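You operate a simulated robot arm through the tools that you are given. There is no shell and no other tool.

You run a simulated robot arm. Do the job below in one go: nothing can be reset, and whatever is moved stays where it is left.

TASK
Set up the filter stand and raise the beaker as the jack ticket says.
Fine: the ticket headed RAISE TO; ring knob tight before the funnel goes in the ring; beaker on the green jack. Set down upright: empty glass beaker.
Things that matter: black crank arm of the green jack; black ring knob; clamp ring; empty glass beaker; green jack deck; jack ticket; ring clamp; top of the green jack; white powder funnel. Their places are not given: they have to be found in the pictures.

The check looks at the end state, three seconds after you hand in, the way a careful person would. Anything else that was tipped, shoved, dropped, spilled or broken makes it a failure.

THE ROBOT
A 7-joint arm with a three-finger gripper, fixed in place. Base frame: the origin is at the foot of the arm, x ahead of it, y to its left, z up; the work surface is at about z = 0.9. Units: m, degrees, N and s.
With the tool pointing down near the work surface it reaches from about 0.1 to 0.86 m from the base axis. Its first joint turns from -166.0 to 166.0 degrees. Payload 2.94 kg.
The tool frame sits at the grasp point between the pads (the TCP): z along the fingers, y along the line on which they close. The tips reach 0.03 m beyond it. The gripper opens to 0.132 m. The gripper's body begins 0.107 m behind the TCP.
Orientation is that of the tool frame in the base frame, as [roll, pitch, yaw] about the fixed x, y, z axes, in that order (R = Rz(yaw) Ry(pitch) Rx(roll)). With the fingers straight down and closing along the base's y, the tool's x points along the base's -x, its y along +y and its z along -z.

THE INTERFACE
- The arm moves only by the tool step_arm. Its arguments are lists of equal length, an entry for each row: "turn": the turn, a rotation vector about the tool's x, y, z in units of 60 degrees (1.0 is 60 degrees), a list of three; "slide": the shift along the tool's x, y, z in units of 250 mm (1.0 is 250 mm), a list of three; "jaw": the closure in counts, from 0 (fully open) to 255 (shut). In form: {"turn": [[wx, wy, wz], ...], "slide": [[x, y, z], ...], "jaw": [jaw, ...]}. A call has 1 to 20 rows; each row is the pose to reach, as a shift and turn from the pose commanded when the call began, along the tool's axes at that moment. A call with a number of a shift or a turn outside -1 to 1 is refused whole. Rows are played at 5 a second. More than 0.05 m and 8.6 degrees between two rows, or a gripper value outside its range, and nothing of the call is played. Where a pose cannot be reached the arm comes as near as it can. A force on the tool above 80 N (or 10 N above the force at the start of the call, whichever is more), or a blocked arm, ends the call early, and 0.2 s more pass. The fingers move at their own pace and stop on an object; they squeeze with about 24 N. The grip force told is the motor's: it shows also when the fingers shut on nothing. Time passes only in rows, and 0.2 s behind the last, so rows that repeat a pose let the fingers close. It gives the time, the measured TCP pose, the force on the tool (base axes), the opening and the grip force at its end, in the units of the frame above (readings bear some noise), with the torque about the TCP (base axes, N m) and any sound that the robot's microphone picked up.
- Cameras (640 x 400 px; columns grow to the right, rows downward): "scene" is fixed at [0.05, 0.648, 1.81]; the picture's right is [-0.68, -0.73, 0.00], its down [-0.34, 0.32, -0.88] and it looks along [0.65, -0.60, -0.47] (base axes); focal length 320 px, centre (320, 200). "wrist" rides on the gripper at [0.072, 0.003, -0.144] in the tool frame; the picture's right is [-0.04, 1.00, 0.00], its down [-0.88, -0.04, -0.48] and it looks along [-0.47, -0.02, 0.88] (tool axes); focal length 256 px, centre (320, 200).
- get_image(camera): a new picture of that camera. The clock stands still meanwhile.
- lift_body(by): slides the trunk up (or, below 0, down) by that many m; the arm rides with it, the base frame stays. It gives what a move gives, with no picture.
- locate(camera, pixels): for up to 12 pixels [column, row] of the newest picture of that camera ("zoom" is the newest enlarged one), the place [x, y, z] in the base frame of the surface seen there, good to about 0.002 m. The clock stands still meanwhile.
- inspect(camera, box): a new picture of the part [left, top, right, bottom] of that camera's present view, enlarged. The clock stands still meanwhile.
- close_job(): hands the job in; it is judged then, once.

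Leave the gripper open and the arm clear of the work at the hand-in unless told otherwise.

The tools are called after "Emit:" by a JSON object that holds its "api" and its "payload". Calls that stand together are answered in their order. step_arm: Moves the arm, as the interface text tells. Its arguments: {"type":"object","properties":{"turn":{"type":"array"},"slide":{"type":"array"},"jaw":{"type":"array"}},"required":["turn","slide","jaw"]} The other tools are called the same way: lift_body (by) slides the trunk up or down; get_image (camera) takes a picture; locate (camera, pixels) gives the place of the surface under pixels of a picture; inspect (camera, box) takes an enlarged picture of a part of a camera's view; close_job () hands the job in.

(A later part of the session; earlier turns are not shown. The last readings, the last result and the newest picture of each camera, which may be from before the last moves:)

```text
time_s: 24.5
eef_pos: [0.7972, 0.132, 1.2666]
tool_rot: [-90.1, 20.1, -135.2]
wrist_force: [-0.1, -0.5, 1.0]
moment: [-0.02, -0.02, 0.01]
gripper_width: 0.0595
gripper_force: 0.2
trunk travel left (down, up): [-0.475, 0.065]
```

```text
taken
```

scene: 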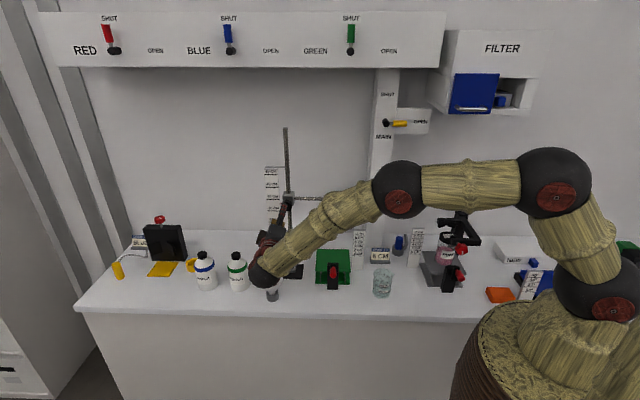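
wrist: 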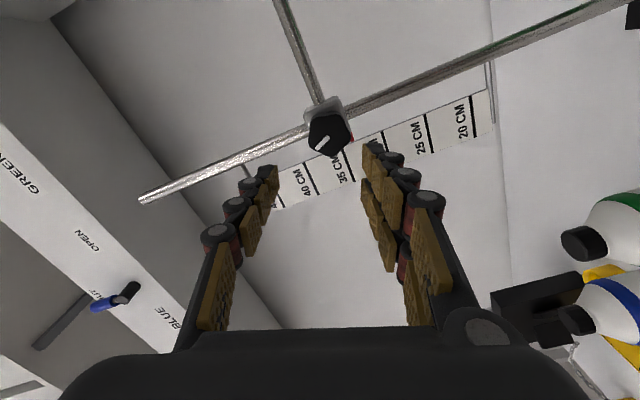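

The wrist now has about 120° of room again, but the tool sits 15 mm high and 8 mm left of the knob axis. I'll realign at standoff and turn back another 60° so the next clockwise stroke is long.

Emit:
{"api": "step_arm", "payload": {"turn": [[0, 0, -0.12], [0, 0, -0.24], [0, 0, -0.36], [0, 0, -0.48], [0, 0, -0.6], [0, 0, -0.72], [0, 0, -0.84], [0, 0, -0.96], [0, 0, -1.0], [0, 0, -1.0]], "slide": [[0.01, 0.01, 0], [0.02, 0.02, 0], [0.03, 0.03, 0], [0.053, 0.0467, 0], [0.053, 0.0467, 0], [0.053, 0.0467, 0], [0.053, 0.0467, 0], [0.053, 0.0467, 0], [0.053, 0.0467, 0], [0.053, 0.0467, 0]], "jaw": [140, 140, 140, 140, 140, 140, 140, 140, 140, 140]}}

Emit:
{"api": "get_image", "payload": {"camera": "wrist"}}

Emit:
{"api": "inspect", "payload": {"camera": "wrist", "box": [260, 80, 380, 200]}}

Emit:
{"api": "get_image", "payload": {"camera": "scene"}}

```text
time_s: 26.7
eef_pos: [0.7918, 0.1267, 1.251]
tool_rot: [-90.1, -39.8, -135.1]
wrist_force: [0.8, -0.5, 0.5]
moment: [0.06, -0.02, 0.0]
gripper_width: 0.0595
gripper_force: 0.0
trunk travel left (down, up): [-0.475, 0.065]
```

```text
taken
```

wrist: 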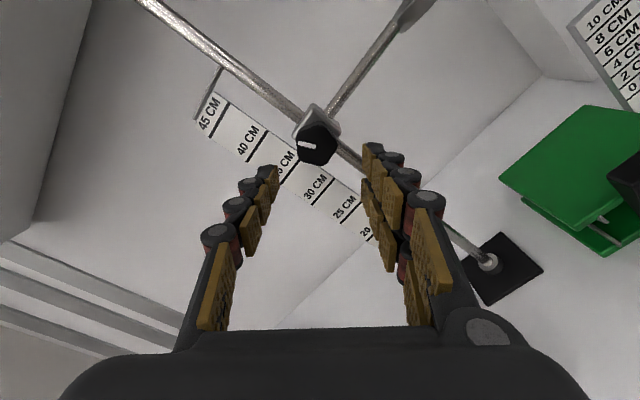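

```text
3.33 times, centred on (320, 140) of wrist
```

zoom: 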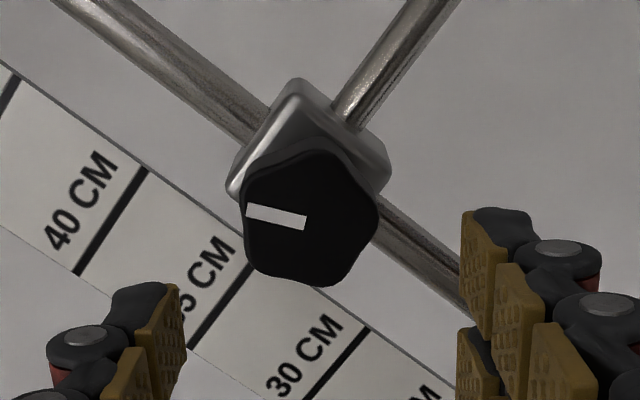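

```text
taken
```

scene: 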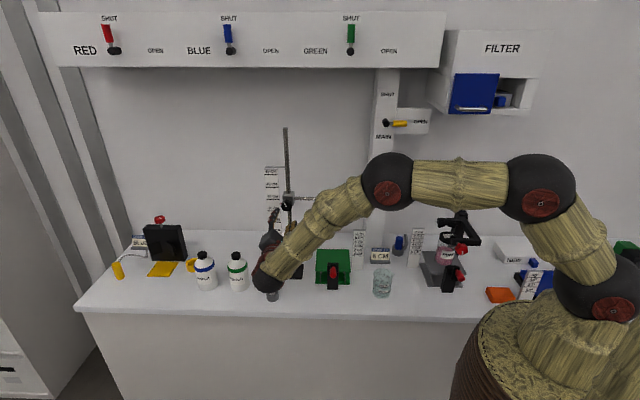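

Roll is back to -130° and the knob is centred between the pads. I'll confirm the knob centre position with locate.

Emit:
{"api": "locate", "payload": {"camera": "zoom", "pixels": [[310, 215], [245, 215], [375, 215], [310, 155], [310, 280], [275, 217]]}}

Emit:
{"api": "locate", "payload": {"camera": "scene", "pixels": [[324, 201], [344, 201], [334, 196], [334, 206]]}}

```text
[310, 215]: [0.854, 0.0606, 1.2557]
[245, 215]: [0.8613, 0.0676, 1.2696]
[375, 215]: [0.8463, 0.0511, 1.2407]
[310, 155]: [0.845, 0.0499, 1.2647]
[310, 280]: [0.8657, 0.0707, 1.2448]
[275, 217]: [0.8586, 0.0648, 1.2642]
```

```text
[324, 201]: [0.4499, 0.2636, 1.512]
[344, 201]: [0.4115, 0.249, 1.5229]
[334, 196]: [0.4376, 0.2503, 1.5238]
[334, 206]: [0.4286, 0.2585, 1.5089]
```

The knob centre is now at z≈1.2555, so the clamp rode up about 4 mm with the stopped push. I'll centre on that, advance 0.085 m and close, aligning with the knob's flats.

Emit:
{"api": "step_arm", "payload": {"turn": [[0, 0, 0.06], [0, 0, 0.12], [0, 0, 0.12], [0, 0, 0.12], [0, 0, 0.12], [0, 0, 0.12]], "slide": [[0.0177, -0.0087, 0.06], [0.0177, -0.0087, 0.12], [0.0177, -0.0087, 0.2], [0.0177, -0.0087, 0.28], [0.0177, -0.0087, 0.34], [0.0177, -0.0087, 0.34]], "jaw": [140, 140, 140, 140, 140, 140]}}

Emit:
{"api": "inspect", "payload": {"camera": "wrist", "box": [240, 110, 400, 270]}}

```text
time_s: 28.1
eef_pos: [0.8507, 0.0653, 1.2557]
tool_rot: [-90.0, -32.5, -135.1]
wrist_force: [-0.1, 0.7, -0.6]
moment: [-0.02, 0.05, 0.0]
gripper_width: 0.0594
gripper_force: 0.0
trunk travel left (down, up): [-0.475, 0.065]
```

```text
2.50 times, centred on (320, 190) of wrist
```

zoom: 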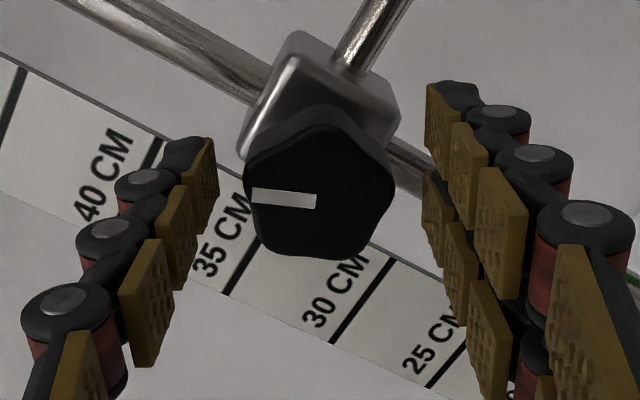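

The knob is centred and the pads line up with its flats. I'll close the jaws, then turn clockwise 55° at 5° per row.

Emit:
{"api": "step_arm", "payload": {"turn": [[0, 0, 0], [0, 0, 0], [0, 0, 0], [0, 0, 0]], "slide": [[0, 0, 0], [0, 0, 0], [0, 0, 0], [0, 0, 0]], "jaw": [255, 255, 255, 255]}}

Emit:
{"api": "step_arm", "payload": {"turn": [[0, 0, 0.083], [0, 0, 0.167], [0, 0, 0.25], [0, 0, 0.333], [0, 0, 0.417], [0, 0, 0.5], [0, 0, 0.583], [0, 0, 0.667], [0, 0, 0.75], [0, 0, 0.833], [0, 0, 0.917]], "slide": [[0, 0, 0], [0, 0, 0], [0, 0, 0], [0, 0, 0], [0, 0, 0], [0, 0, 0], [0, 0, 0], [0, 0, 0], [0, 0, 0], [0, 0, 0], [0, 0, 0]], "jaw": [255, 255, 255, 255, 255, 255, 255, 255, 255, 255, 255]}}

Emit:
{"api": "inspect", "payload": {"camera": "wrist", "box": [240, 110, 400, 270]}}

```text
time_s: 29.1
eef_pos: [0.8504, 0.066, 1.2563]
tool_rot: [-90.0, -32.6, -135.1]
wrist_force: [3.3, 1.6, 2.2]
moment: [-0.12, -0.11, 0.12]
gripper_width: 0.0404
gripper_force: 42.0
trunk travel left (down, up): [-0.475, 0.065]
```

```text
time_s: 31.5
eef_pos: [0.8505, 0.0645, 1.2531]
tool_rot: [-90.1, 22.3, -135.3]
wrist_force: [-4.4, 2.5, -7.2]
moment: [-0.57, 0.84, -0.11]
gripper_width: 0.0408
gripper_force: 44.6
trunk travel left (down, up): [-0.475, 0.065]
```

```text
2.50 times, centred on (320, 190) of wrist
```

zoom: 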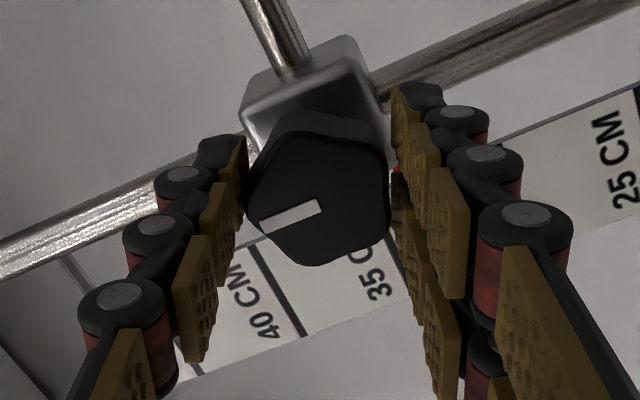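

There's now about 1.0 N m of resisting torque along the shaft, and the white mark has lagged by about 15° in the jaws, so the knob is coming up tight. I'll turn 14° more to see whether it moves at all.

Emit:
{"api": "step_arm", "payload": {"turn": [[0, 0, 0.06], [0, 0, 0.12], [0, 0, 0.18], [0, 0, 0.24], [0, 0, 0.24]], "slide": [[0, 0, 0], [0, 0, 0], [0, 0, 0], [0, 0, 0], [0, 0, 0]], "jaw": [255, 255, 255, 255, 255]}}

Emit:
{"api": "inspect", "payload": {"camera": "wrist", "box": [240, 110, 400, 270]}}

Emit:
{"api": "inspect", "payload": {"camera": "scene", "box": [250, 160, 350, 240]}}

```text
time_s: 32.7
eef_pos: [0.8516, 0.0653, 1.2537]
tool_rot: [-90.0, 36.9, -135.2]
wrist_force: [11.4, 0.2, -8.0]
moment: [-0.16, 0.52, 0.54]
gripper_width: 0.04
gripper_force: 44.8
trunk travel left (down, up): [-0.475, 0.065]
```

```text
2.50 times, centred on (320, 190) of wrist
```

zoom: 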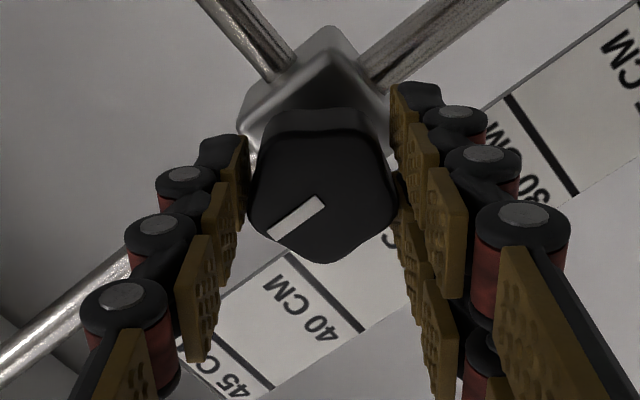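

```text
5.00 times, centred on (300, 200) of scene
```

zoom: 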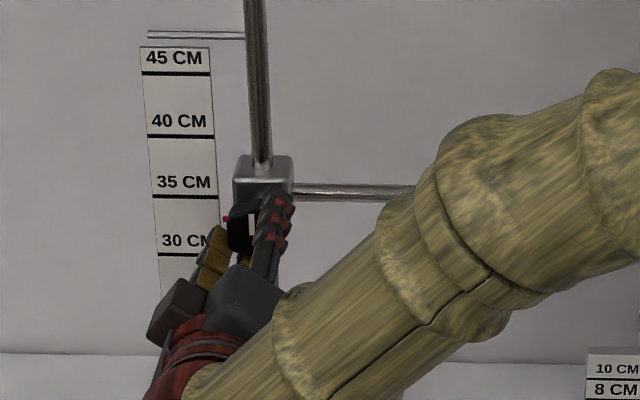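

The white mark now points straight up and stays there while the gripper slips round it. The knob is at its stop, so it's tight. I'll open the jaws, back straight out and check the clamp.

Emit:
{"api": "step_arm", "payload": {"turn": [[0, 0, 0], [0, 0, 0], [0, 0, 0], [0, 0, 0], [0, 0, 0], [0, 0, 0], [0, 0, 0], [0, 0, 0], [0, 0, 0]], "slide": [[0, 0, 0], [0, 0, 0], [0, 0, 0], [0, 0, -0.1], [0, 0, -0.2], [0, 0, -0.3], [0, 0, -0.4], [0, 0, -0.5], [0, 0, -0.6]], "jaw": [120, 120, 120, 120, 120, 120, 120, 120, 120]}}

Emit:
{"api": "get_image", "payload": {"camera": "wrist"}}

Emit:
{"api": "inspect", "payload": {"camera": "wrist", "box": [260, 70, 380, 190]}}

Emit:
{"api": "inspect", "payload": {"camera": "scene", "box": [250, 160, 350, 240]}}

```text
time_s: 34.7
eef_pos: [0.7431, 0.1724, 1.255]
tool_rot: [-90.0, 36.8, -135.2]
wrist_force: [0.1, 0.3, 0.1]
moment: [-0.01, -0.01, 0.0]
gripper_width: 0.0696
gripper_force: 0.0
trunk travel left (down, up): [-0.475, 0.065]
```

```text
taken
```

wrist: 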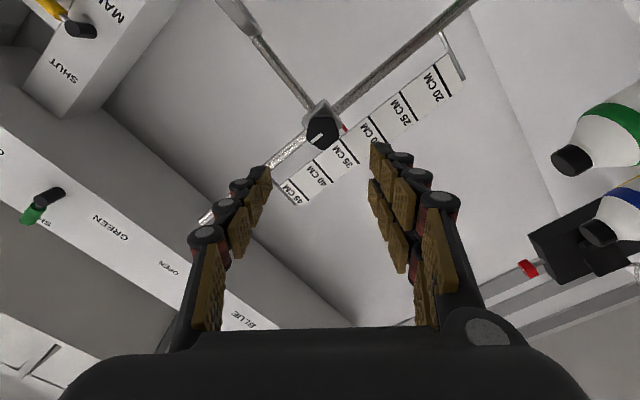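

```text
3.33 times, centred on (320, 130) of wrist
```

zoom: 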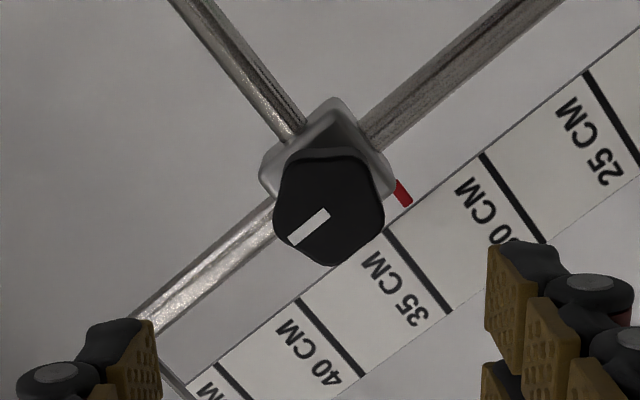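

```text
5.00 times, centred on (300, 200) of scene
```

zoom: 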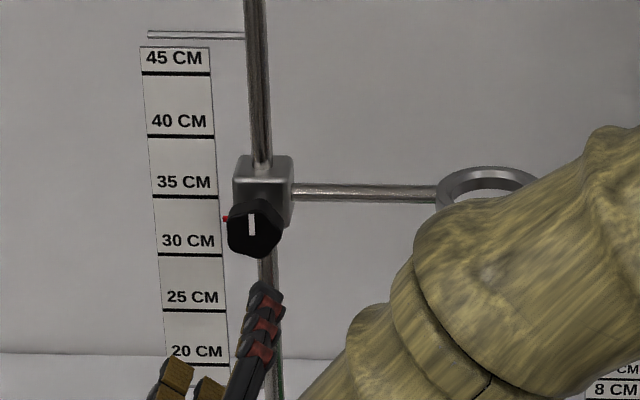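

The knob's mark is upright at 12 o'clock and the ring has stayed put, with its pointer near 33 cm. Now for the crank: I'll back off, undo the roll, and swing the gripper back to vertical, stopping in front of and above the jack.

Emit:
{"api": "step_arm", "payload": {"turn": [[0, 0, 0.11], [0, 0, 0.22], [0, 0, 0.33], [0, 0, 0.44], [0, 0, 0.55], [0, 0, 0.66], [0, 0, 0.77], [0, 0, 0.885]], "slide": [[0, 0, -0.04], [0, 0, -0.08], [0, 0, -0.12], [0, 0, -0.16], [0, 0, -0.2], [0, 0, -0.24], [0, 0, -0.28], [0, 0, -0.32]], "jaw": [168, 168, 168, 168, 168, 168, 168, 168]}}

Emit:
{"api": "step_arm", "payload": {"turn": [[0, 0.1, 0], [0, 0.2, 0], [0, 0.3, 0], [0, 0.4, 0], [0, 0.5, 0], [0, 0.6, 0], [0, 0.7, 0], [0, 0.8, 0], [0, 0.9, 0], [0, 1.0, 0]], "slide": [[-0.02, -0.067, 0.012], [-0.04, -0.135, 0.024], [-0.06, -0.202, 0.036], [-0.08, -0.269, 0.048], [-0.1, -0.336, 0.06], [-0.12, -0.404, 0.072], [-0.14, -0.471, 0.084], [-0.16, -0.538, 0.096], [-0.18, -0.606, 0.108], [-0.2, -0.673, 0.12]], "jaw": [168, 168, 168, 168, 168, 168, 168, 168, 168, 168]}}

Emit:
{"api": "get_image", "payload": {"camera": "scene"}}

Emit:
{"api": "get_image", "payload": {"camera": "wrist"}}

```text
time_s: 36.5
eef_pos: [0.6873, 0.2276, 1.2566]
tool_rot: [-17.1, 90.0, -62.2]
wrist_force: [-0.1, 0.0, -0.1]
moment: [-0.01, 0.01, -0.03]
gripper_width: 0.045
gripper_force: 0.0
trunk travel left (down, up): [-0.475, 0.065]
```

```text
time_s: 38.7
eef_pos: [0.5903, 0.0864, 1.3069]
tool_rot: [-179.8, 29.9, 134.9]
wrist_force: [0.3, -0.9, 0.3]
moment: [0.01, -0.02, -0.01]
gripper_width: 0.0449
gripper_force: 0.0
trunk travel left (down, up): [-0.475, 0.065]
```

```text
taken
```

scene: 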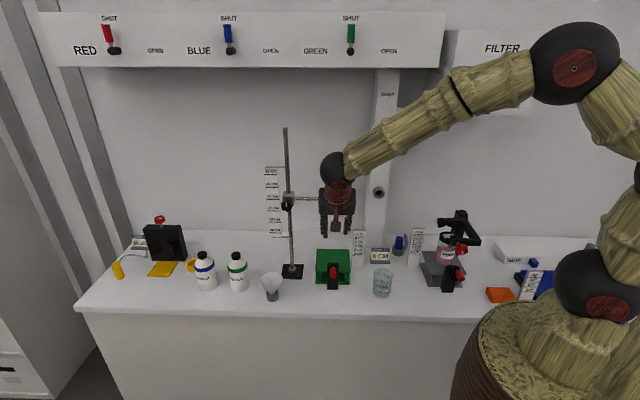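

```text
taken
```

wrist: 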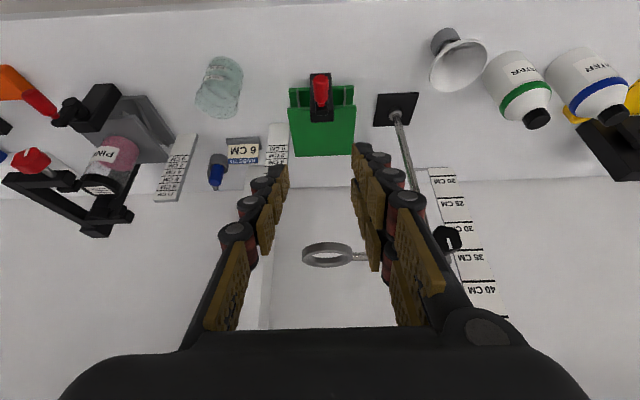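

The gripper is in front of the jack, tilted 30° with jaws 45 mm apart and lined up with the red grip. I'll descend to just above it and check before straddling it.

Emit:
{"api": "step_arm", "payload": {"turn": [[0, 0, 0], [0, 0, 0], [0, 0, 0], [0, 0, 0], [0, 0, 0], [0, 0, 0], [0, 0, 0]], "slide": [[0.006, 0, 0.15], [0.012, 0, 0.3], [0.018, 0, 0.45], [0.024, 0, 0.6], [0.03, 0, 0.75], [0.037, 0.002, 0.934], [0.037, 0.002, 0.934]], "jaw": [168, 168, 168, 168, 168, 168, 168]}}

Emit:
{"api": "get_image", "payload": {"camera": "wrist"}}

Emit:
{"api": "inspect", "payload": {"camera": "scene", "box": [280, 200, 400, 310]}}

```text
time_s: 40.3
eef_pos: [0.6662, 0.0093, 1.0984]
tool_rot: [-179.9, 30.0, 134.9]
wrist_force: [-0.7, -0.6, -0.3]
moment: [0.0, -0.03, 0.02]
gripper_width: 0.0448
gripper_force: 0.1
trunk travel left (down, up): [-0.475, 0.065]
```

```text
taken
```

wrist: 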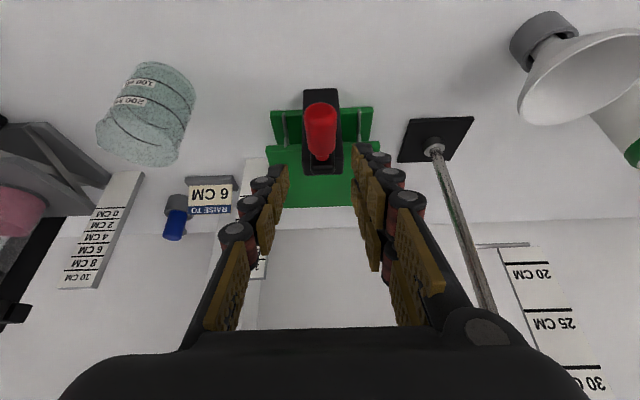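

```text
3.64 times, centred on (340, 255) of scene
```

zoom: 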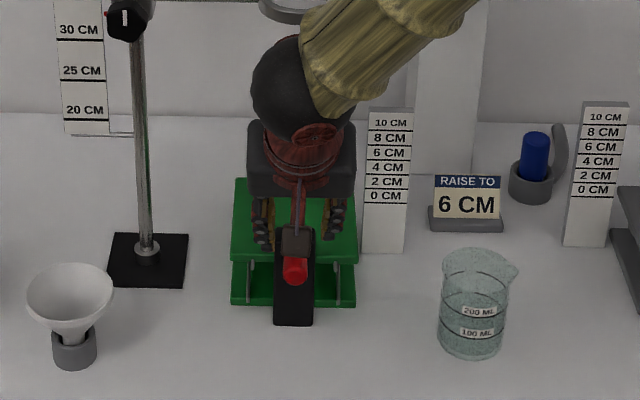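

I'm lined up above the red grip. I'll descend so the pads straddle it, then close.

Emit:
{"api": "step_arm", "payload": {"turn": [[0, 0, 0], [0, 0, 0], [0, 0, 0], [0, 0, 0], [0, 0, 0], [0, 0, 0], [0, 0, 0], [0, 0, 0]], "slide": [[0.039, 0.003, 0.067], [0.078, 0.005, 0.134], [0.116, 0.005, 0.201], [0.116, 0.005, 0.201], [0.116, 0.005, 0.201], [0.116, 0.005, 0.201], [0.116, 0.005, 0.201], [0.116, 0.005, 0.201]], "jaw": [168, 168, 168, 168, 255, 255, 255, 255]}}

Emit:
{"api": "get_image", "payload": {"camera": "wrist"}}

Emit:
{"api": "inspect", "payload": {"camera": "wrist", "box": [250, 90, 390, 230]}}

```text
time_s: 42.1
eef_pos: [0.6674, 0.0124, 1.0412]
tool_rot: [-179.9, 30.0, 135.0]
wrist_force: [4.9, 3.7, 0.6]
moment: [-0.01, -0.08, 0.5]
gripper_width: 0.0233
gripper_force: 39.7
trunk travel left (down, up): [-0.475, 0.065]
```

```text
taken
```

wrist: 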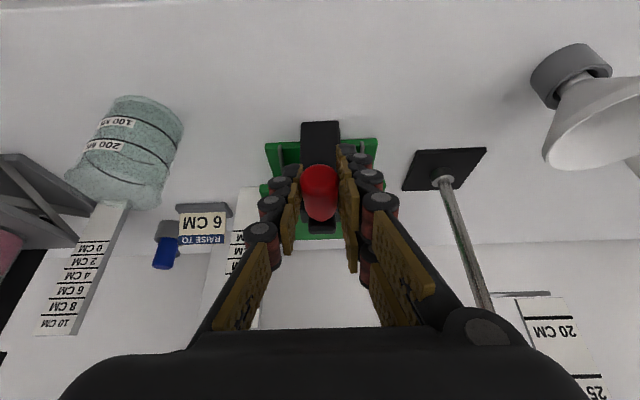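

```text
2.86 times, centred on (320, 160) of wrist
```

zoom: 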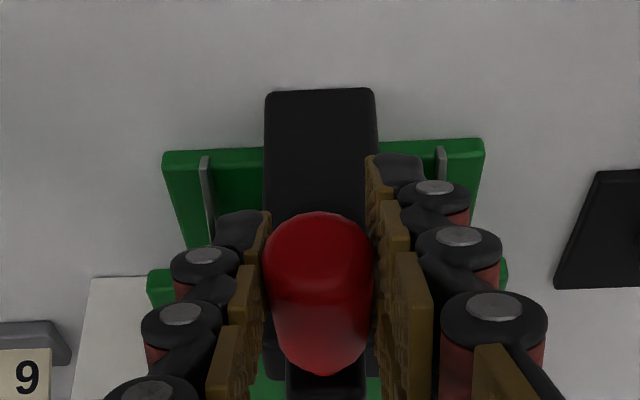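

The grip is held, with the opening at 0.023 m. I'll try turning the crank 40° clockwise, as seen from the front, along the 45 mm circle and see which way the deck moves.

Emit:
{"api": "step_arm", "payload": {"turn": [[0, 0, 0], [0, 0, 0], [0, 0, 0], [0, 0, 0], [0, 0, 0]], "slide": [[0.0014, -0.0313, 0.0024], [0.0054, -0.0616, 0.0094], [0.0121, -0.09, 0.0209], [0.021, -0.1157, 0.0365], [0.021, -0.1157, 0.0365]], "jaw": [255, 255, 255, 255, 255]}}

Emit:
{"api": "get_image", "payload": {"camera": "wrist"}}

Emit:
{"api": "inspect", "payload": {"camera": "scene", "box": [310, 225, 380, 295]}}

```text
time_s: 42.9
eef_pos: [0.6675, 0.0099, 1.0447]
tool_rot: [177.7, 30.4, 134.7]
wrist_force: [11.6, 49.8, -7.5]
moment: [0.58, 0.19, -0.03]
gripper_width: 0.0237
gripper_force: 44.8
trunk travel left (down, up): [-0.475, 0.065]
stopped in row 3: the force on the tool passed its limit at 86 N (the readings are from after the stop); the commanded pose is now the measured one
```

```text
taken
```

wrist: 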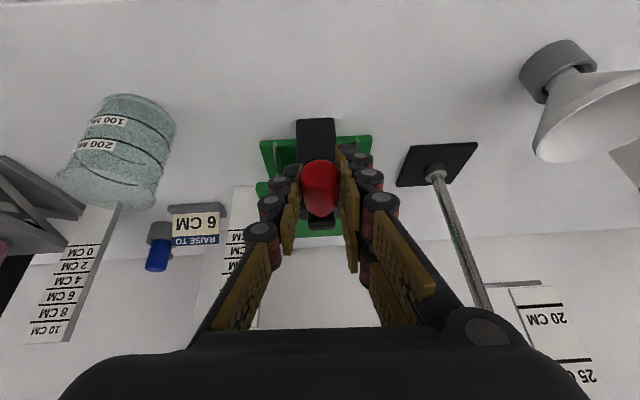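

```text
5.71 times, centred on (345, 260) of scene
```

zoom: 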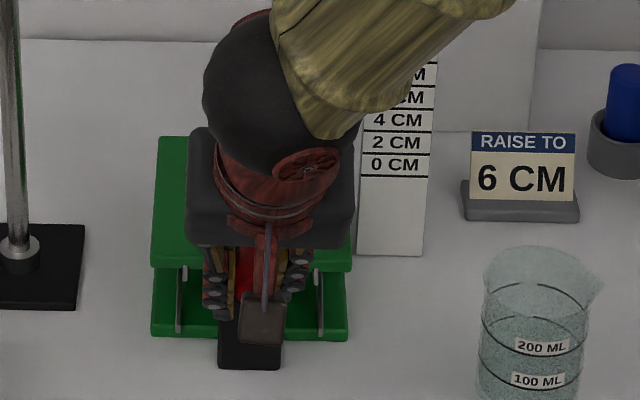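

Clockwise is blocked at the lower stop and the deck hasn't moved, so raising must be counter-clockwise. I'll open briefly to relieve the load, straighten the tool, grip again and make sure the jack wasn't shifted.

Emit:
{"api": "step_arm", "payload": {"turn": [[0, 0, 0], [0, 0, 0], [0.038, 0.007, 0], [0.038, 0.007, 0]], "slide": [[0, 0, 0], [0, 0, 0], [0.01, 0, 0.014], [0.01, 0, 0.014]], "jaw": [190, 190, 190, 190]}}

Emit:
{"api": "inspect", "payload": {"camera": "wrist", "box": [220, 80, 420, 240]}}

Emit:
{"api": "inspect", "payload": {"camera": "scene", "box": [310, 225, 380, 295]}}

Emit:
{"api": "locate", "payload": {"camera": "zoom", "pixels": [[165, 300], [335, 330], [170, 150], [160, 250], [345, 255]]}}

```text
time_s: 43.9
eef_pos: [0.6625, 0.0027, 1.0382]
tool_rot: [-179.4, 29.9, 134.6]
wrist_force: [10.3, 4.7, -1.2]
moment: [0.1, 0.11, 0.2]
gripper_width: 0.0414
gripper_force: 5.7
trunk travel left (down, up): [-0.475, 0.065]
```

```text
2.50 times, centred on (320, 160) of wrist
```

zoom: 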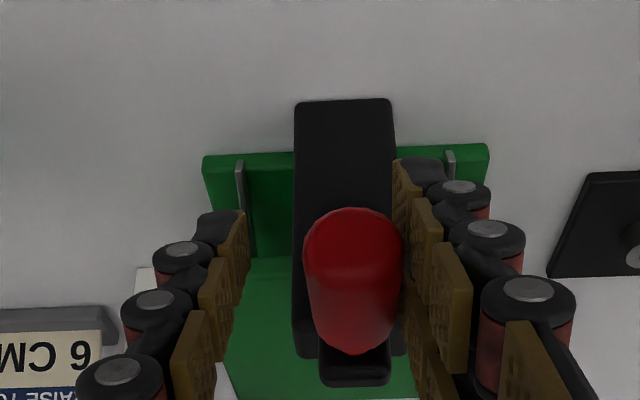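

```text
5.71 times, centred on (345, 260) of scene
```

zoom: 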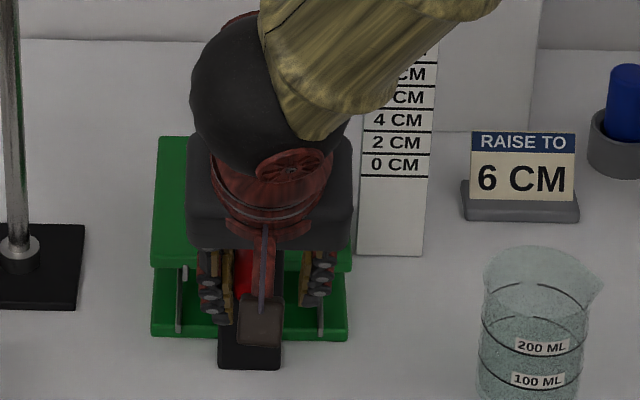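

```text
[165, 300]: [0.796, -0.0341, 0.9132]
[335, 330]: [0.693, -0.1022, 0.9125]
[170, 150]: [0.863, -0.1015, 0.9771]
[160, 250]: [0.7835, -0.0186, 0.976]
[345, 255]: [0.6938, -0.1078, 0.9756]
```

The jack hasn't moved: deck corner at (0.863, -0.1015, 0.977), as before. I'll recentre 8.6 mm to the left, so the grip sits mid-jaw, then close.

Emit:
{"api": "step_arm", "payload": {"turn": [[0, 0, 0], [0, 0, 0], [0, 0, 0], [0, 0, 0], [0, 0, 0], [0, 0, 0]], "slide": [[0, 0.017, 0], [0, 0.035, 0], [0, 0.035, 0], [0, 0.035, 0], [0, 0.035, 0], [0, 0.035, 0]], "jaw": [190, 190, 190, 255, 255, 255]}}

Emit:
{"api": "inspect", "payload": {"camera": "wrist", "box": [220, 80, 420, 240]}}

```text
time_s: 45.3
eef_pos: [0.6698, 0.0091, 1.0384]
tool_rot: [-179.4, 29.9, 134.7]
wrist_force: [2.7, 2.6, -2.2]
moment: [-0.09, -0.09, 1.0]
gripper_width: 0.0232
gripper_force: 36.7
trunk travel left (down, up): [-0.475, 0.065]
```

```text
2.50 times, centred on (320, 160) of wrist
```

zoom: 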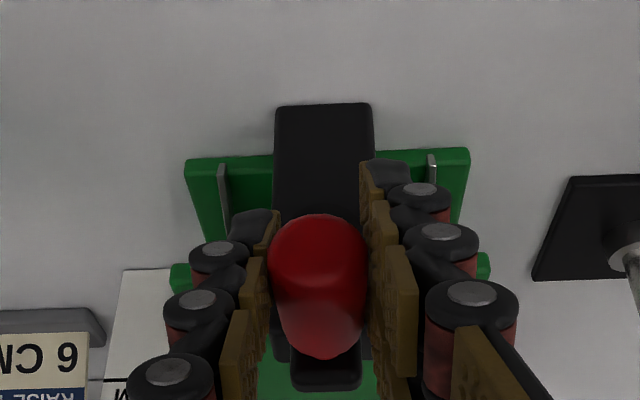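

Gripped again. Now I'll turn the crank 40° counter-clockwise.

Emit:
{"api": "step_arm", "payload": {"turn": [[0, 0, 0], [0, 0, 0], [0, 0, 0], [0, 0, 0], [0, 0, 0]], "slide": [[0.0014, 0.0313, 0.0024], [0.0054, 0.0616, 0.0094], [0.0121, 0.09, 0.0209], [0.021, 0.1157, 0.0365], [0.021, 0.1157, 0.0365]], "jaw": [255, 255, 255, 255, 255]}}

Emit:
{"api": "get_image", "payload": {"camera": "wrist"}}

Emit:
{"api": "inspect", "payload": {"camera": "scene", "box": [310, 225, 380, 295]}}

Emit:
{"api": "locate", "payload": {"camera": "zoom", "pixels": [[165, 300], [335, 330], [170, 150], [160, 250], [345, 255]]}}

```text
time_s: 46.5
eef_pos: [0.6886, 0.0299, 1.0276]
tool_rot: [-179.4, 29.9, 134.6]
wrist_force: [-5.4, 4.6, -2.3]
moment: [0.23, 0.19, 0.85]
gripper_width: 0.0231
gripper_force: 44.3
trunk travel left (down, up): [-0.475, 0.065]
```

```text
taken
```

wrist: 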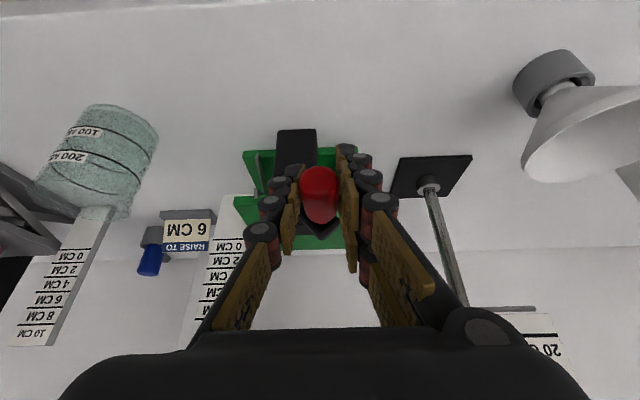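

```text
5.71 times, centred on (345, 260) of scene
```

zoom: 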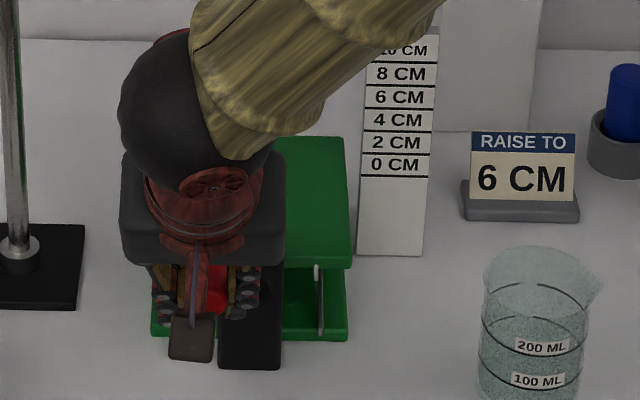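

```text
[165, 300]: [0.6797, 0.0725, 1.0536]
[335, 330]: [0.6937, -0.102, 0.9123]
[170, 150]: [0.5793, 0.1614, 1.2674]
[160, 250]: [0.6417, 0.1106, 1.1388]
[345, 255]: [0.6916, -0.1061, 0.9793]
```

The crank turns freely counter-clockwise: the grip followed the 45 mm circle and the deck edge went from 0.9756 to 0.979. I'll carry the grip on round from 40° to 200°.

Emit:
{"api": "step_arm", "payload": {"turn": [[0, 0, 0], [0, 0, 0], [0, 0, 0], [0, 0, 0], [0, 0, 0], [0, 0, 0], [0, 0, 0], [0, 0, 0], [0, 0, 0], [0, 0, 0]], "slide": [[0.0186, 0.0335, 0.0322], [0.0411, 0.0555, 0.0712], [0.0658, 0.0642, 0.114], [0.0907, 0.059, 0.1571], [0.1139, 0.0402, 0.1974], [0.1337, 0.0093, 0.2316], [0.1484, -0.0312, 0.2571], [0.157, -0.0783, 0.2719], [0.1587, -0.1283, 0.2749], [0.1535, -0.1773, 0.2659]], "jaw": [255, 255, 255, 255, 255, 255, 255, 255, 255, 255]}}

Emit:
{"api": "get_image", "payload": {"camera": "wrist"}}

Emit:
{"api": "inspect", "payload": {"camera": "scene", "box": [310, 225, 380, 295]}}

```text
time_s: 48.7
eef_pos: [0.6596, 0.0002, 0.9556]
tool_rot: [-179.7, 30.0, 134.5]
wrist_force: [-0.4, 10.2, 21.6]
moment: [0.36, 0.39, 1.09]
gripper_width: 0.0228
gripper_force: 45.0
trunk travel left (down, up): [-0.475, 0.065]
```

```text
taken
```

wrist: 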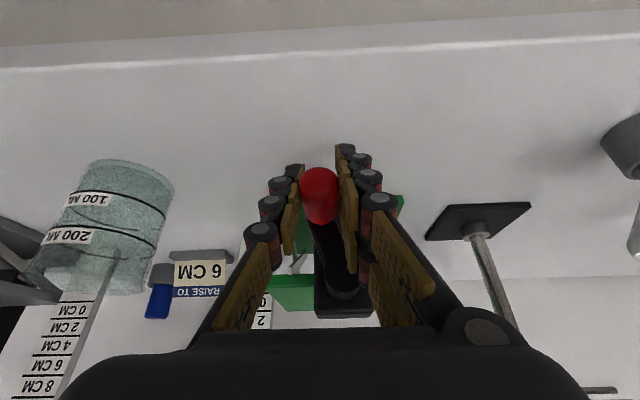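

```text
5.71 times, centred on (345, 260) of scene
```

zoom: 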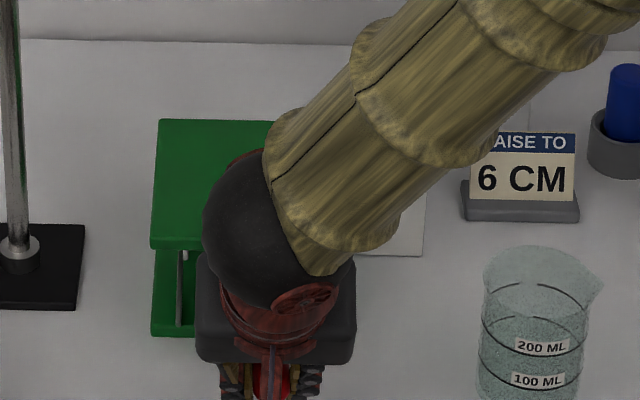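

The crank is now at about 200° and the deck has clearly risen. I'll measure the deck height.

Emit:
{"api": "locate", "payload": {"camera": "zoom", "pixels": [[170, 130], [200, 140], [190, 200], [165, 235], [250, 130]]}}

```text
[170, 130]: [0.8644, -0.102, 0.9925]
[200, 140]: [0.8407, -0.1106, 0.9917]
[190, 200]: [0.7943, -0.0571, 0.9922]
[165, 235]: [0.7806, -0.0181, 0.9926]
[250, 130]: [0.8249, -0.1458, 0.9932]
```

The deck is at 0.9923, up about 1.6 cm at roughly 200°, so about 3 cm per turn; two turns should give 6 cm. I'll carry on from 200° to 360°.

Emit:
{"api": "step_arm", "payload": {"turn": [[0, 0, 0], [0, 0, 0], [0, 0, 0], [0, 0, 0], [0, 0, 0], [0, 0, 0], [0, 0, 0], [0, 0, 0], [0, 0, 0], [0, 0, 0]], "slide": [[-0.0118, -0.0442, -0.0204], [-0.0292, -0.0803, -0.0505], [-0.0509, -0.1053, -0.0881], [-0.0752, -0.1175, -0.1302], [-0.1002, -0.1157, -0.1736], [-0.124, -0.1002, -0.2148], [-0.1448, -0.0722, -0.2508], [-0.1609, -0.0338, -0.2787], [-0.1711, 0.012, -0.2964], [-0.1746, 0.0616, -0.3024]], "jaw": [255, 255, 255, 255, 255, 255, 255, 255, 255, 255]}}

Emit:
{"api": "inspect", "payload": {"camera": "scene", "box": [310, 225, 380, 295]}}

Emit:
{"api": "locate", "payload": {"camera": "zoom", "pixels": [[170, 115], [180, 130], [170, 180], [330, 235], [175, 220]]}}

Emit:
{"api": "get_image", "payload": {"camera": "wrist"}}

```text
time_s: 50.9
eef_pos: [0.6684, 0.0081, 1.0371]
tool_rot: [-179.2, 29.8, 134.5]
wrist_force: [6.5, -7.6, -10.9]
moment: [0.21, 0.26, 0.93]
gripper_width: 0.0227
gripper_force: 45.1
trunk travel left (down, up): [-0.475, 0.065]
```

```text
5.71 times, centred on (345, 260) of scene
```

zoom: 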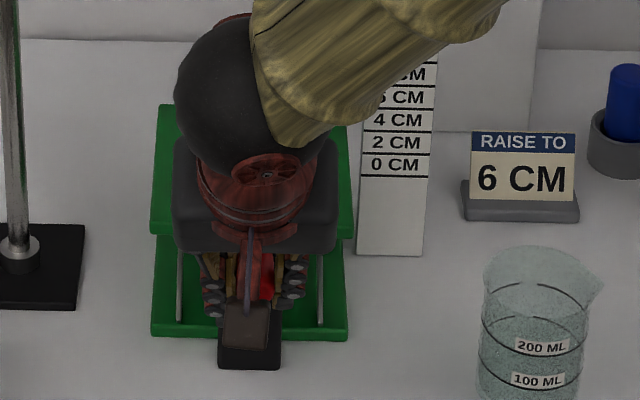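

```text
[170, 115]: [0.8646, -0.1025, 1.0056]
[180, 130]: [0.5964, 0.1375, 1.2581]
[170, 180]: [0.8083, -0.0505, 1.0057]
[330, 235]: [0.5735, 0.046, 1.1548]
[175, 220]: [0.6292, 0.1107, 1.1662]
```

```text
taken
```

wrist: 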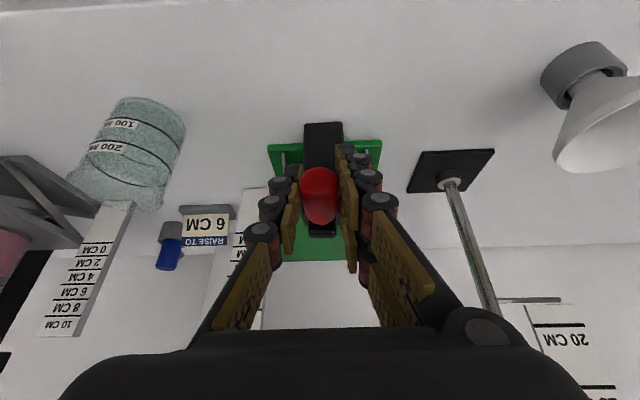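

One full turn brings the deck to 1.0056, a rise of 2.9 cm. I'll do the second turn in two halves.

Emit:
{"api": "step_arm", "payload": {"turn": [[0, 0, 0], [0, 0, 0], [0, 0, 0], [0, 0, 0], [0, 0, 0], [0, 0, 0], [0, 0, 0], [0, 0, 0], [0, 0, 0], [0, 0, 0]], "slide": [[0.0044, 0.0556, 0.0076], [0.0172, 0.1058, 0.0298], [0.0371, 0.1456, 0.0643], [0.0622, 0.1712, 0.1077], [0.09, 0.18, 0.1559], [0.1178, 0.1712, 0.2041], [0.1429, 0.1456, 0.2475], [0.1628, 0.1058, 0.282], [0.1756, 0.0556, 0.3042], [0.18, 0, 0.3118]], "jaw": [255, 255, 255, 255, 255, 255, 255, 255, 255, 255]}}

Emit:
{"api": "inspect", "payload": {"camera": "scene", "box": [310, 225, 380, 295]}}

Emit:
{"api": "locate", "payload": {"camera": "zoom", "pixels": [[170, 105], [170, 130], [170, 170], [170, 200], [200, 120]]}}

```text
time_s: 53.1
eef_pos: [0.6703, 0.0114, 0.9533]
tool_rot: [-179.7, 30.0, 134.6]
wrist_force: [-11.6, 13.3, 27.2]
moment: [-0.07, -0.05, 0.93]
gripper_width: 0.0226
gripper_force: 45.2
trunk travel left (down, up): [-0.475, 0.065]
```

```text
5.71 times, centred on (345, 260) of scene
```

zoom: 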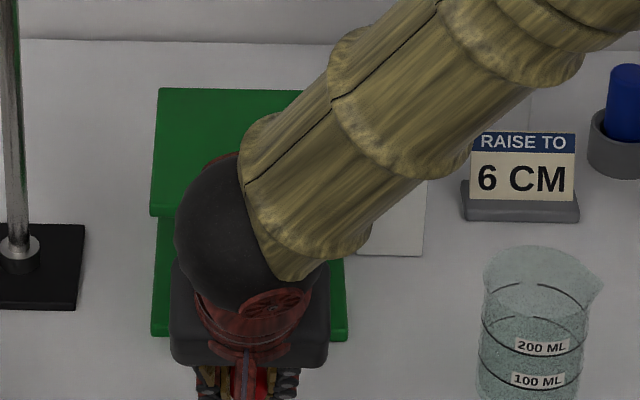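

```text
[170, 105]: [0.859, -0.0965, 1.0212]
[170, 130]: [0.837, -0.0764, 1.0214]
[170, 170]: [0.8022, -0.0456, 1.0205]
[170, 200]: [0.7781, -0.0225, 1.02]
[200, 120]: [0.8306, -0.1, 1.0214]
```

The deck is at about 1.0208, up 4.4 cm at 1.5 turns. I'll do the last half turn.

Emit:
{"api": "step_arm", "payload": {"turn": [[0, 0, 0], [0, 0, 0], [0, 0, 0], [0, 0, 0], [0, 0, 0], [0, 0, 0], [0, 0, 0], [0, 0, 0], [0, 0, 0], [0, 0, 0]], "slide": [[-0.0044, -0.0556, -0.0076], [-0.0172, -0.1058, -0.0298], [-0.0371, -0.1456, -0.0643], [-0.0622, -0.1712, -0.1077], [-0.09, -0.18, -0.1559], [-0.1178, -0.1712, -0.2041], [-0.1429, -0.1456, -0.2475], [-0.1628, -0.1058, -0.282], [-0.1756, -0.0556, -0.3042], [-0.18, 0, -0.3118]], "jaw": [255, 255, 255, 255, 255, 255, 255, 255, 255, 255]}}

Emit:
{"api": "inspect", "payload": {"camera": "scene", "box": [310, 225, 380, 295]}}

Emit:
{"api": "locate", "payload": {"camera": "zoom", "pixels": [[165, 85], [165, 100], [165, 130], [162, 170], [162, 190], [330, 90], [335, 120]]}}

Emit:
{"api": "get_image", "payload": {"camera": "wrist"}}

```text
time_s: 55.3
eef_pos: [0.6681, 0.0087, 1.0369]
tool_rot: [-179.1, 29.8, 134.7]
wrist_force: [-4.2, 4.9, -11.7]
moment: [0.09, 0.02, 0.81]
gripper_width: 0.0225
gripper_force: 45.2
trunk travel left (down, up): [-0.475, 0.065]
```

```text
5.71 times, centred on (345, 260) of scene
```

zoom: 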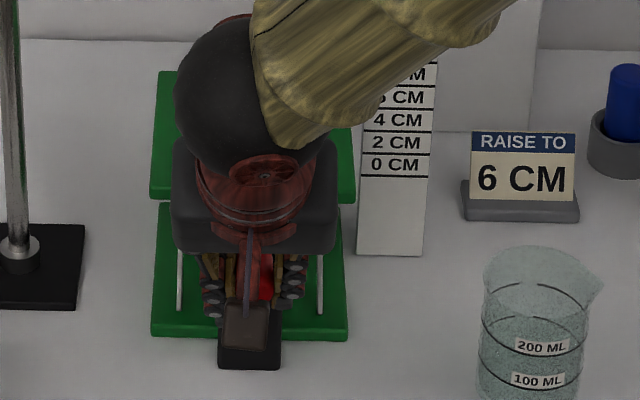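

```text
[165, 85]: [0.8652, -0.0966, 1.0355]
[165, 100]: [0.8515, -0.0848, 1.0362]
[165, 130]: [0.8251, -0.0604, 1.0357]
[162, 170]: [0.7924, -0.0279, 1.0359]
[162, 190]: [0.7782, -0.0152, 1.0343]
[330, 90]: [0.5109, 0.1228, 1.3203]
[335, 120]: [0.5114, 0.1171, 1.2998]
```

```text
taken
```

wrist: 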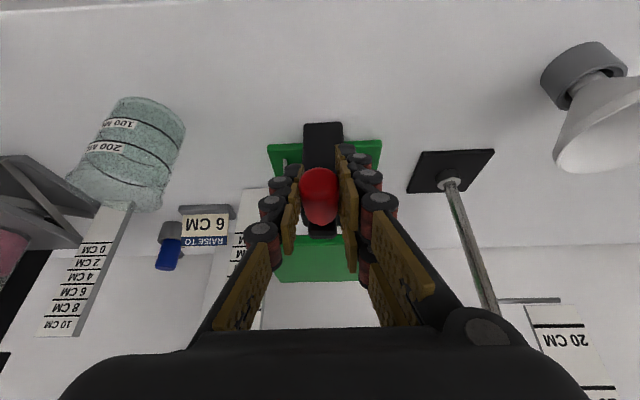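

The deck is at about 1.0357, a rise of 5.9 cm. I'll nudge the crank 6° more to land closer to the 6 CM line, then open and back away along the fingers to read the ruler.

Emit:
{"api": "step_arm", "payload": {"turn": [[0, 0, 0], [0, 0, 0], [0, 0, 0], [0, 0, 0], [0, 0, 0]], "slide": [[0.0002, 0.0094, 0.0004], [0.0005, 0.0188, 0.0009], [0.0005, 0.0188, 0.0009], [0.0005, 0.0188, 0.0009], [0.0005, 0.0188, 0.0009]], "jaw": [255, 255, 180, 160, 160]}}

Emit:
{"api": "step_arm", "payload": {"turn": [[0, 0, 0], [0, 0, 0], [0, 0, 0], [0, 0, 0], [0, 0, 0], [0, 0, 0]], "slide": [[0, 0, -0.08], [0, 0, -0.2], [0, 0, -0.36], [0, 0, -0.54], [0, 0, -0.72], [0, 0, -0.9]], "jaw": [160, 160, 160, 160, 160, 160]}}

Emit:
{"api": "get_image", "payload": {"camera": "wrist"}}

Emit:
{"api": "inspect", "payload": {"camera": "scene", "box": [310, 225, 380, 295]}}

Emit:
{"api": "get_image", "payload": {"camera": "scene"}}

```text
time_s: 56.5
eef_pos: [0.6737, 0.013, 1.0395]
tool_rot: [-179.4, 29.8, 134.7]
wrist_force: [0.0, -0.4, 0.0]
moment: [-0.01, 0.02, 0.02]
gripper_width: 0.0493
gripper_force: 0.0
trunk travel left (down, up): [-0.475, 0.065]
```

```text
time_s: 57.9
eef_pos: [0.5925, 0.0952, 1.2359]
tool_rot: [-179.2, 29.9, 134.5]
wrist_force: [-0.8, -0.1, 0.4]
moment: [-0.03, -0.04, 0.05]
gripper_width: 0.049
gripper_force: 0.1
trunk travel left (down, up): [-0.475, 0.065]
```

```text
taken
```

wrist: 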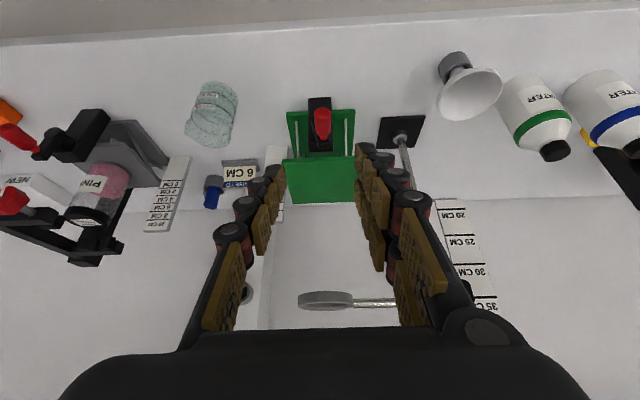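

```text
5.71 times, centred on (345, 260) of scene
```

zoom: 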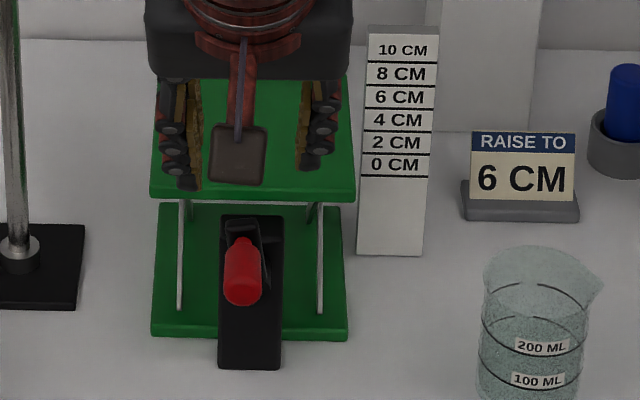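

```text
taken
```

scene: 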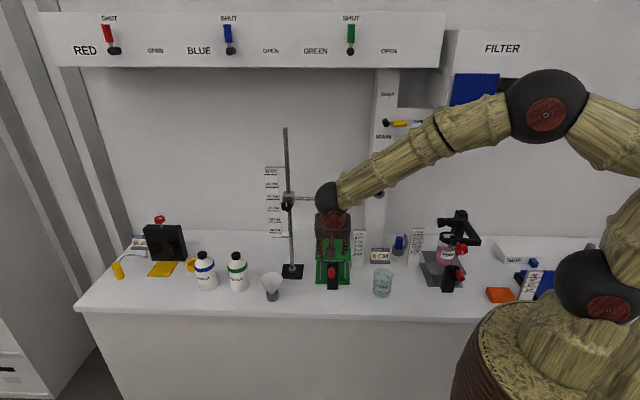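

Emit:
{"api": "locate", "payload": {"camera": "zoom", "pixels": [[240, 190], [285, 190], [230, 100], [280, 120], [345, 185], [340, 120], [155, 180], [243, 250], [243, 295], [235, 250], [255, 250], [262, 290]]}}

Emit:
{"api": "locate", "payload": {"camera": "wrist", "pixels": [[320, 165], [320, 195], [295, 170], [345, 170], [345, 195], [300, 195], [322, 110], [322, 135]]}}

```text
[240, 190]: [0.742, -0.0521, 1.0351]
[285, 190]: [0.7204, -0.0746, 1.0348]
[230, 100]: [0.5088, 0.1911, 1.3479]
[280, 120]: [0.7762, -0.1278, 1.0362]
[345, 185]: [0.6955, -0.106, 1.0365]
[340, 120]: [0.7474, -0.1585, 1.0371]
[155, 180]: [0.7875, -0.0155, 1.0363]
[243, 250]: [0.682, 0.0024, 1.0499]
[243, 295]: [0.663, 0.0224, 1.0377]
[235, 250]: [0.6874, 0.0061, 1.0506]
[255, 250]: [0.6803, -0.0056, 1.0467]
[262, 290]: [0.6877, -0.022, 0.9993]
```

```text
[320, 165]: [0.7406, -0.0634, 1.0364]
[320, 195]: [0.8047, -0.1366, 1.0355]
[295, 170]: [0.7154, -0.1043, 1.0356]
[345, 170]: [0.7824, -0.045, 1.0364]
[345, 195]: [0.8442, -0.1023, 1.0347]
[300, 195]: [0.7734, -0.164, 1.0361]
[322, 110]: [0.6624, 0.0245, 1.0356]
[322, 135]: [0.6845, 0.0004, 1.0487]
```

The deck averages 1.036, which matches the 6 CM ruler line within about 1 mm, and the crank holds. Next is the beaker, so I'll look closely and find its exact place and size.

Emit:
{"api": "inspect", "payload": {"camera": "wrist", "box": [160, 60, 270, 170]}}

Emit:
{"api": "locate", "payload": {"camera": "zoom", "pixels": [[280, 180], [310, 240], [250, 300], [330, 130], [400, 160], [180, 340], [260, 470], [300, 110], [360, 220], [220, 260], [290, 370], [380, 110]]}}

Emit:
{"api": "inspect", "payload": {"camera": "scene", "box": [355, 245, 415, 305]}}

```text
3.64 times, centred on (215, 115) of wrist
```

zoom: 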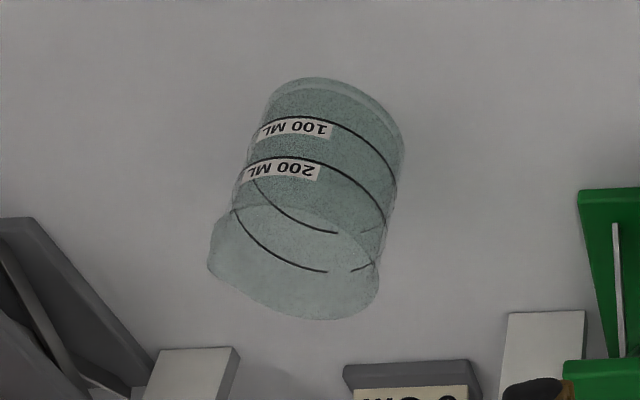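

```text
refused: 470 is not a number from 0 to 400
```

```text
6.67 times, centred on (385, 275) of scene
```

zoom: 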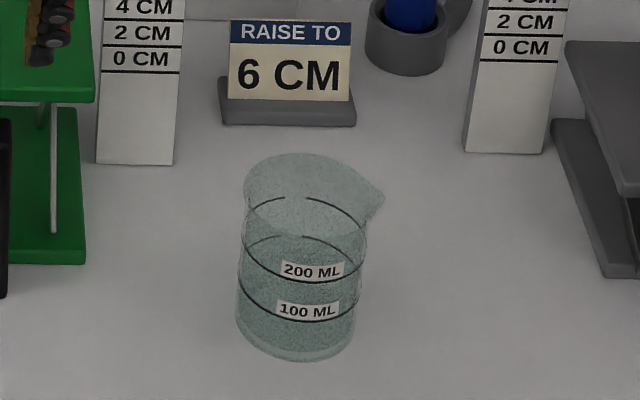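

Emit:
{"api": "locate", "payload": {"camera": "zoom", "pixels": [[312, 270], [307, 311], [262, 200], [245, 240], [365, 240], [240, 320], [355, 320], [300, 358], [300, 150], [378, 198], [330, 270], [280, 310]]}}

Emit:
{"api": "inspect", "payload": {"camera": "wrist", "box": [160, 60, 270, 170]}}

Emit:
{"api": "locate", "payload": {"camera": "zoom", "pixels": [[295, 127], [285, 170], [268, 120], [325, 128], [250, 172], [315, 170], [380, 200], [390, 190], [330, 122], [320, 90], [375, 280], [225, 250]]}}

```text
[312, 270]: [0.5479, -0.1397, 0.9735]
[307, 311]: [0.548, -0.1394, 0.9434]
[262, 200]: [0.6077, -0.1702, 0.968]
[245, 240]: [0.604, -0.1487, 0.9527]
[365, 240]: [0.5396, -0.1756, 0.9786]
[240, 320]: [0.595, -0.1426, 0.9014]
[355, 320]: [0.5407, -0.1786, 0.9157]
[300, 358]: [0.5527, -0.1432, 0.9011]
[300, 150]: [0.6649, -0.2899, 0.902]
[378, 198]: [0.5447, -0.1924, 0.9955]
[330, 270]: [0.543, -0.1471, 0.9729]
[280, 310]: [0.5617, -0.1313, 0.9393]
```

```text
3.64 times, centred on (215, 115) of wrist
```

zoom: 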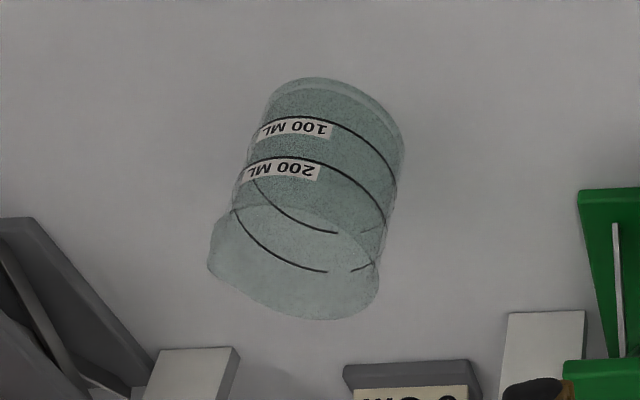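

```text
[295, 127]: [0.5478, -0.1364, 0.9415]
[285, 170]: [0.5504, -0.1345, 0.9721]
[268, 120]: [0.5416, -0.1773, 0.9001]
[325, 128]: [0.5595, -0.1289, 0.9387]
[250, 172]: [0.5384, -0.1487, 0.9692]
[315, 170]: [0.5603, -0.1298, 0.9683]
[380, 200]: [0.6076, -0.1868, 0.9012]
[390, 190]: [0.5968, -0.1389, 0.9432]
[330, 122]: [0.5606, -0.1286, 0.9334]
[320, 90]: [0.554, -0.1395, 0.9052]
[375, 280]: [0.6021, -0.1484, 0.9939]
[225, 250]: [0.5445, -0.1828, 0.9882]
```

The beaker fits a circle centred at about (0.571, -0.1635) with radius about 0.036, its top near z≈0.995, and its spout pointing toward -x-y. I'll check the neighbours on that side before planning a grasp from the robot side along +x.

Emit:
{"api": "locate", "payload": {"camera": "scene", "pixels": [[447, 288], [460, 275], [440, 270], [425, 262], [420, 280], [500, 295], [487, 295], [380, 262], [398, 243], [415, 245], [400, 312], [300, 312]]}}

```text
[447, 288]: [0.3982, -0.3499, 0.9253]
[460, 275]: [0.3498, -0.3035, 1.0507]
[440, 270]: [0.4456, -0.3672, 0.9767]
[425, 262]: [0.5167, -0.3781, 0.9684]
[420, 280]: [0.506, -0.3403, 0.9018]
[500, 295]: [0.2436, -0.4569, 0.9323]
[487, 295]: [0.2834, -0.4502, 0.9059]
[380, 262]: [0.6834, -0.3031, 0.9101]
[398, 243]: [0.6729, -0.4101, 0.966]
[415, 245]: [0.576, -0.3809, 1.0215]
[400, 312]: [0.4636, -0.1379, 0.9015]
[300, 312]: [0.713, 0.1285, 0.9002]
```

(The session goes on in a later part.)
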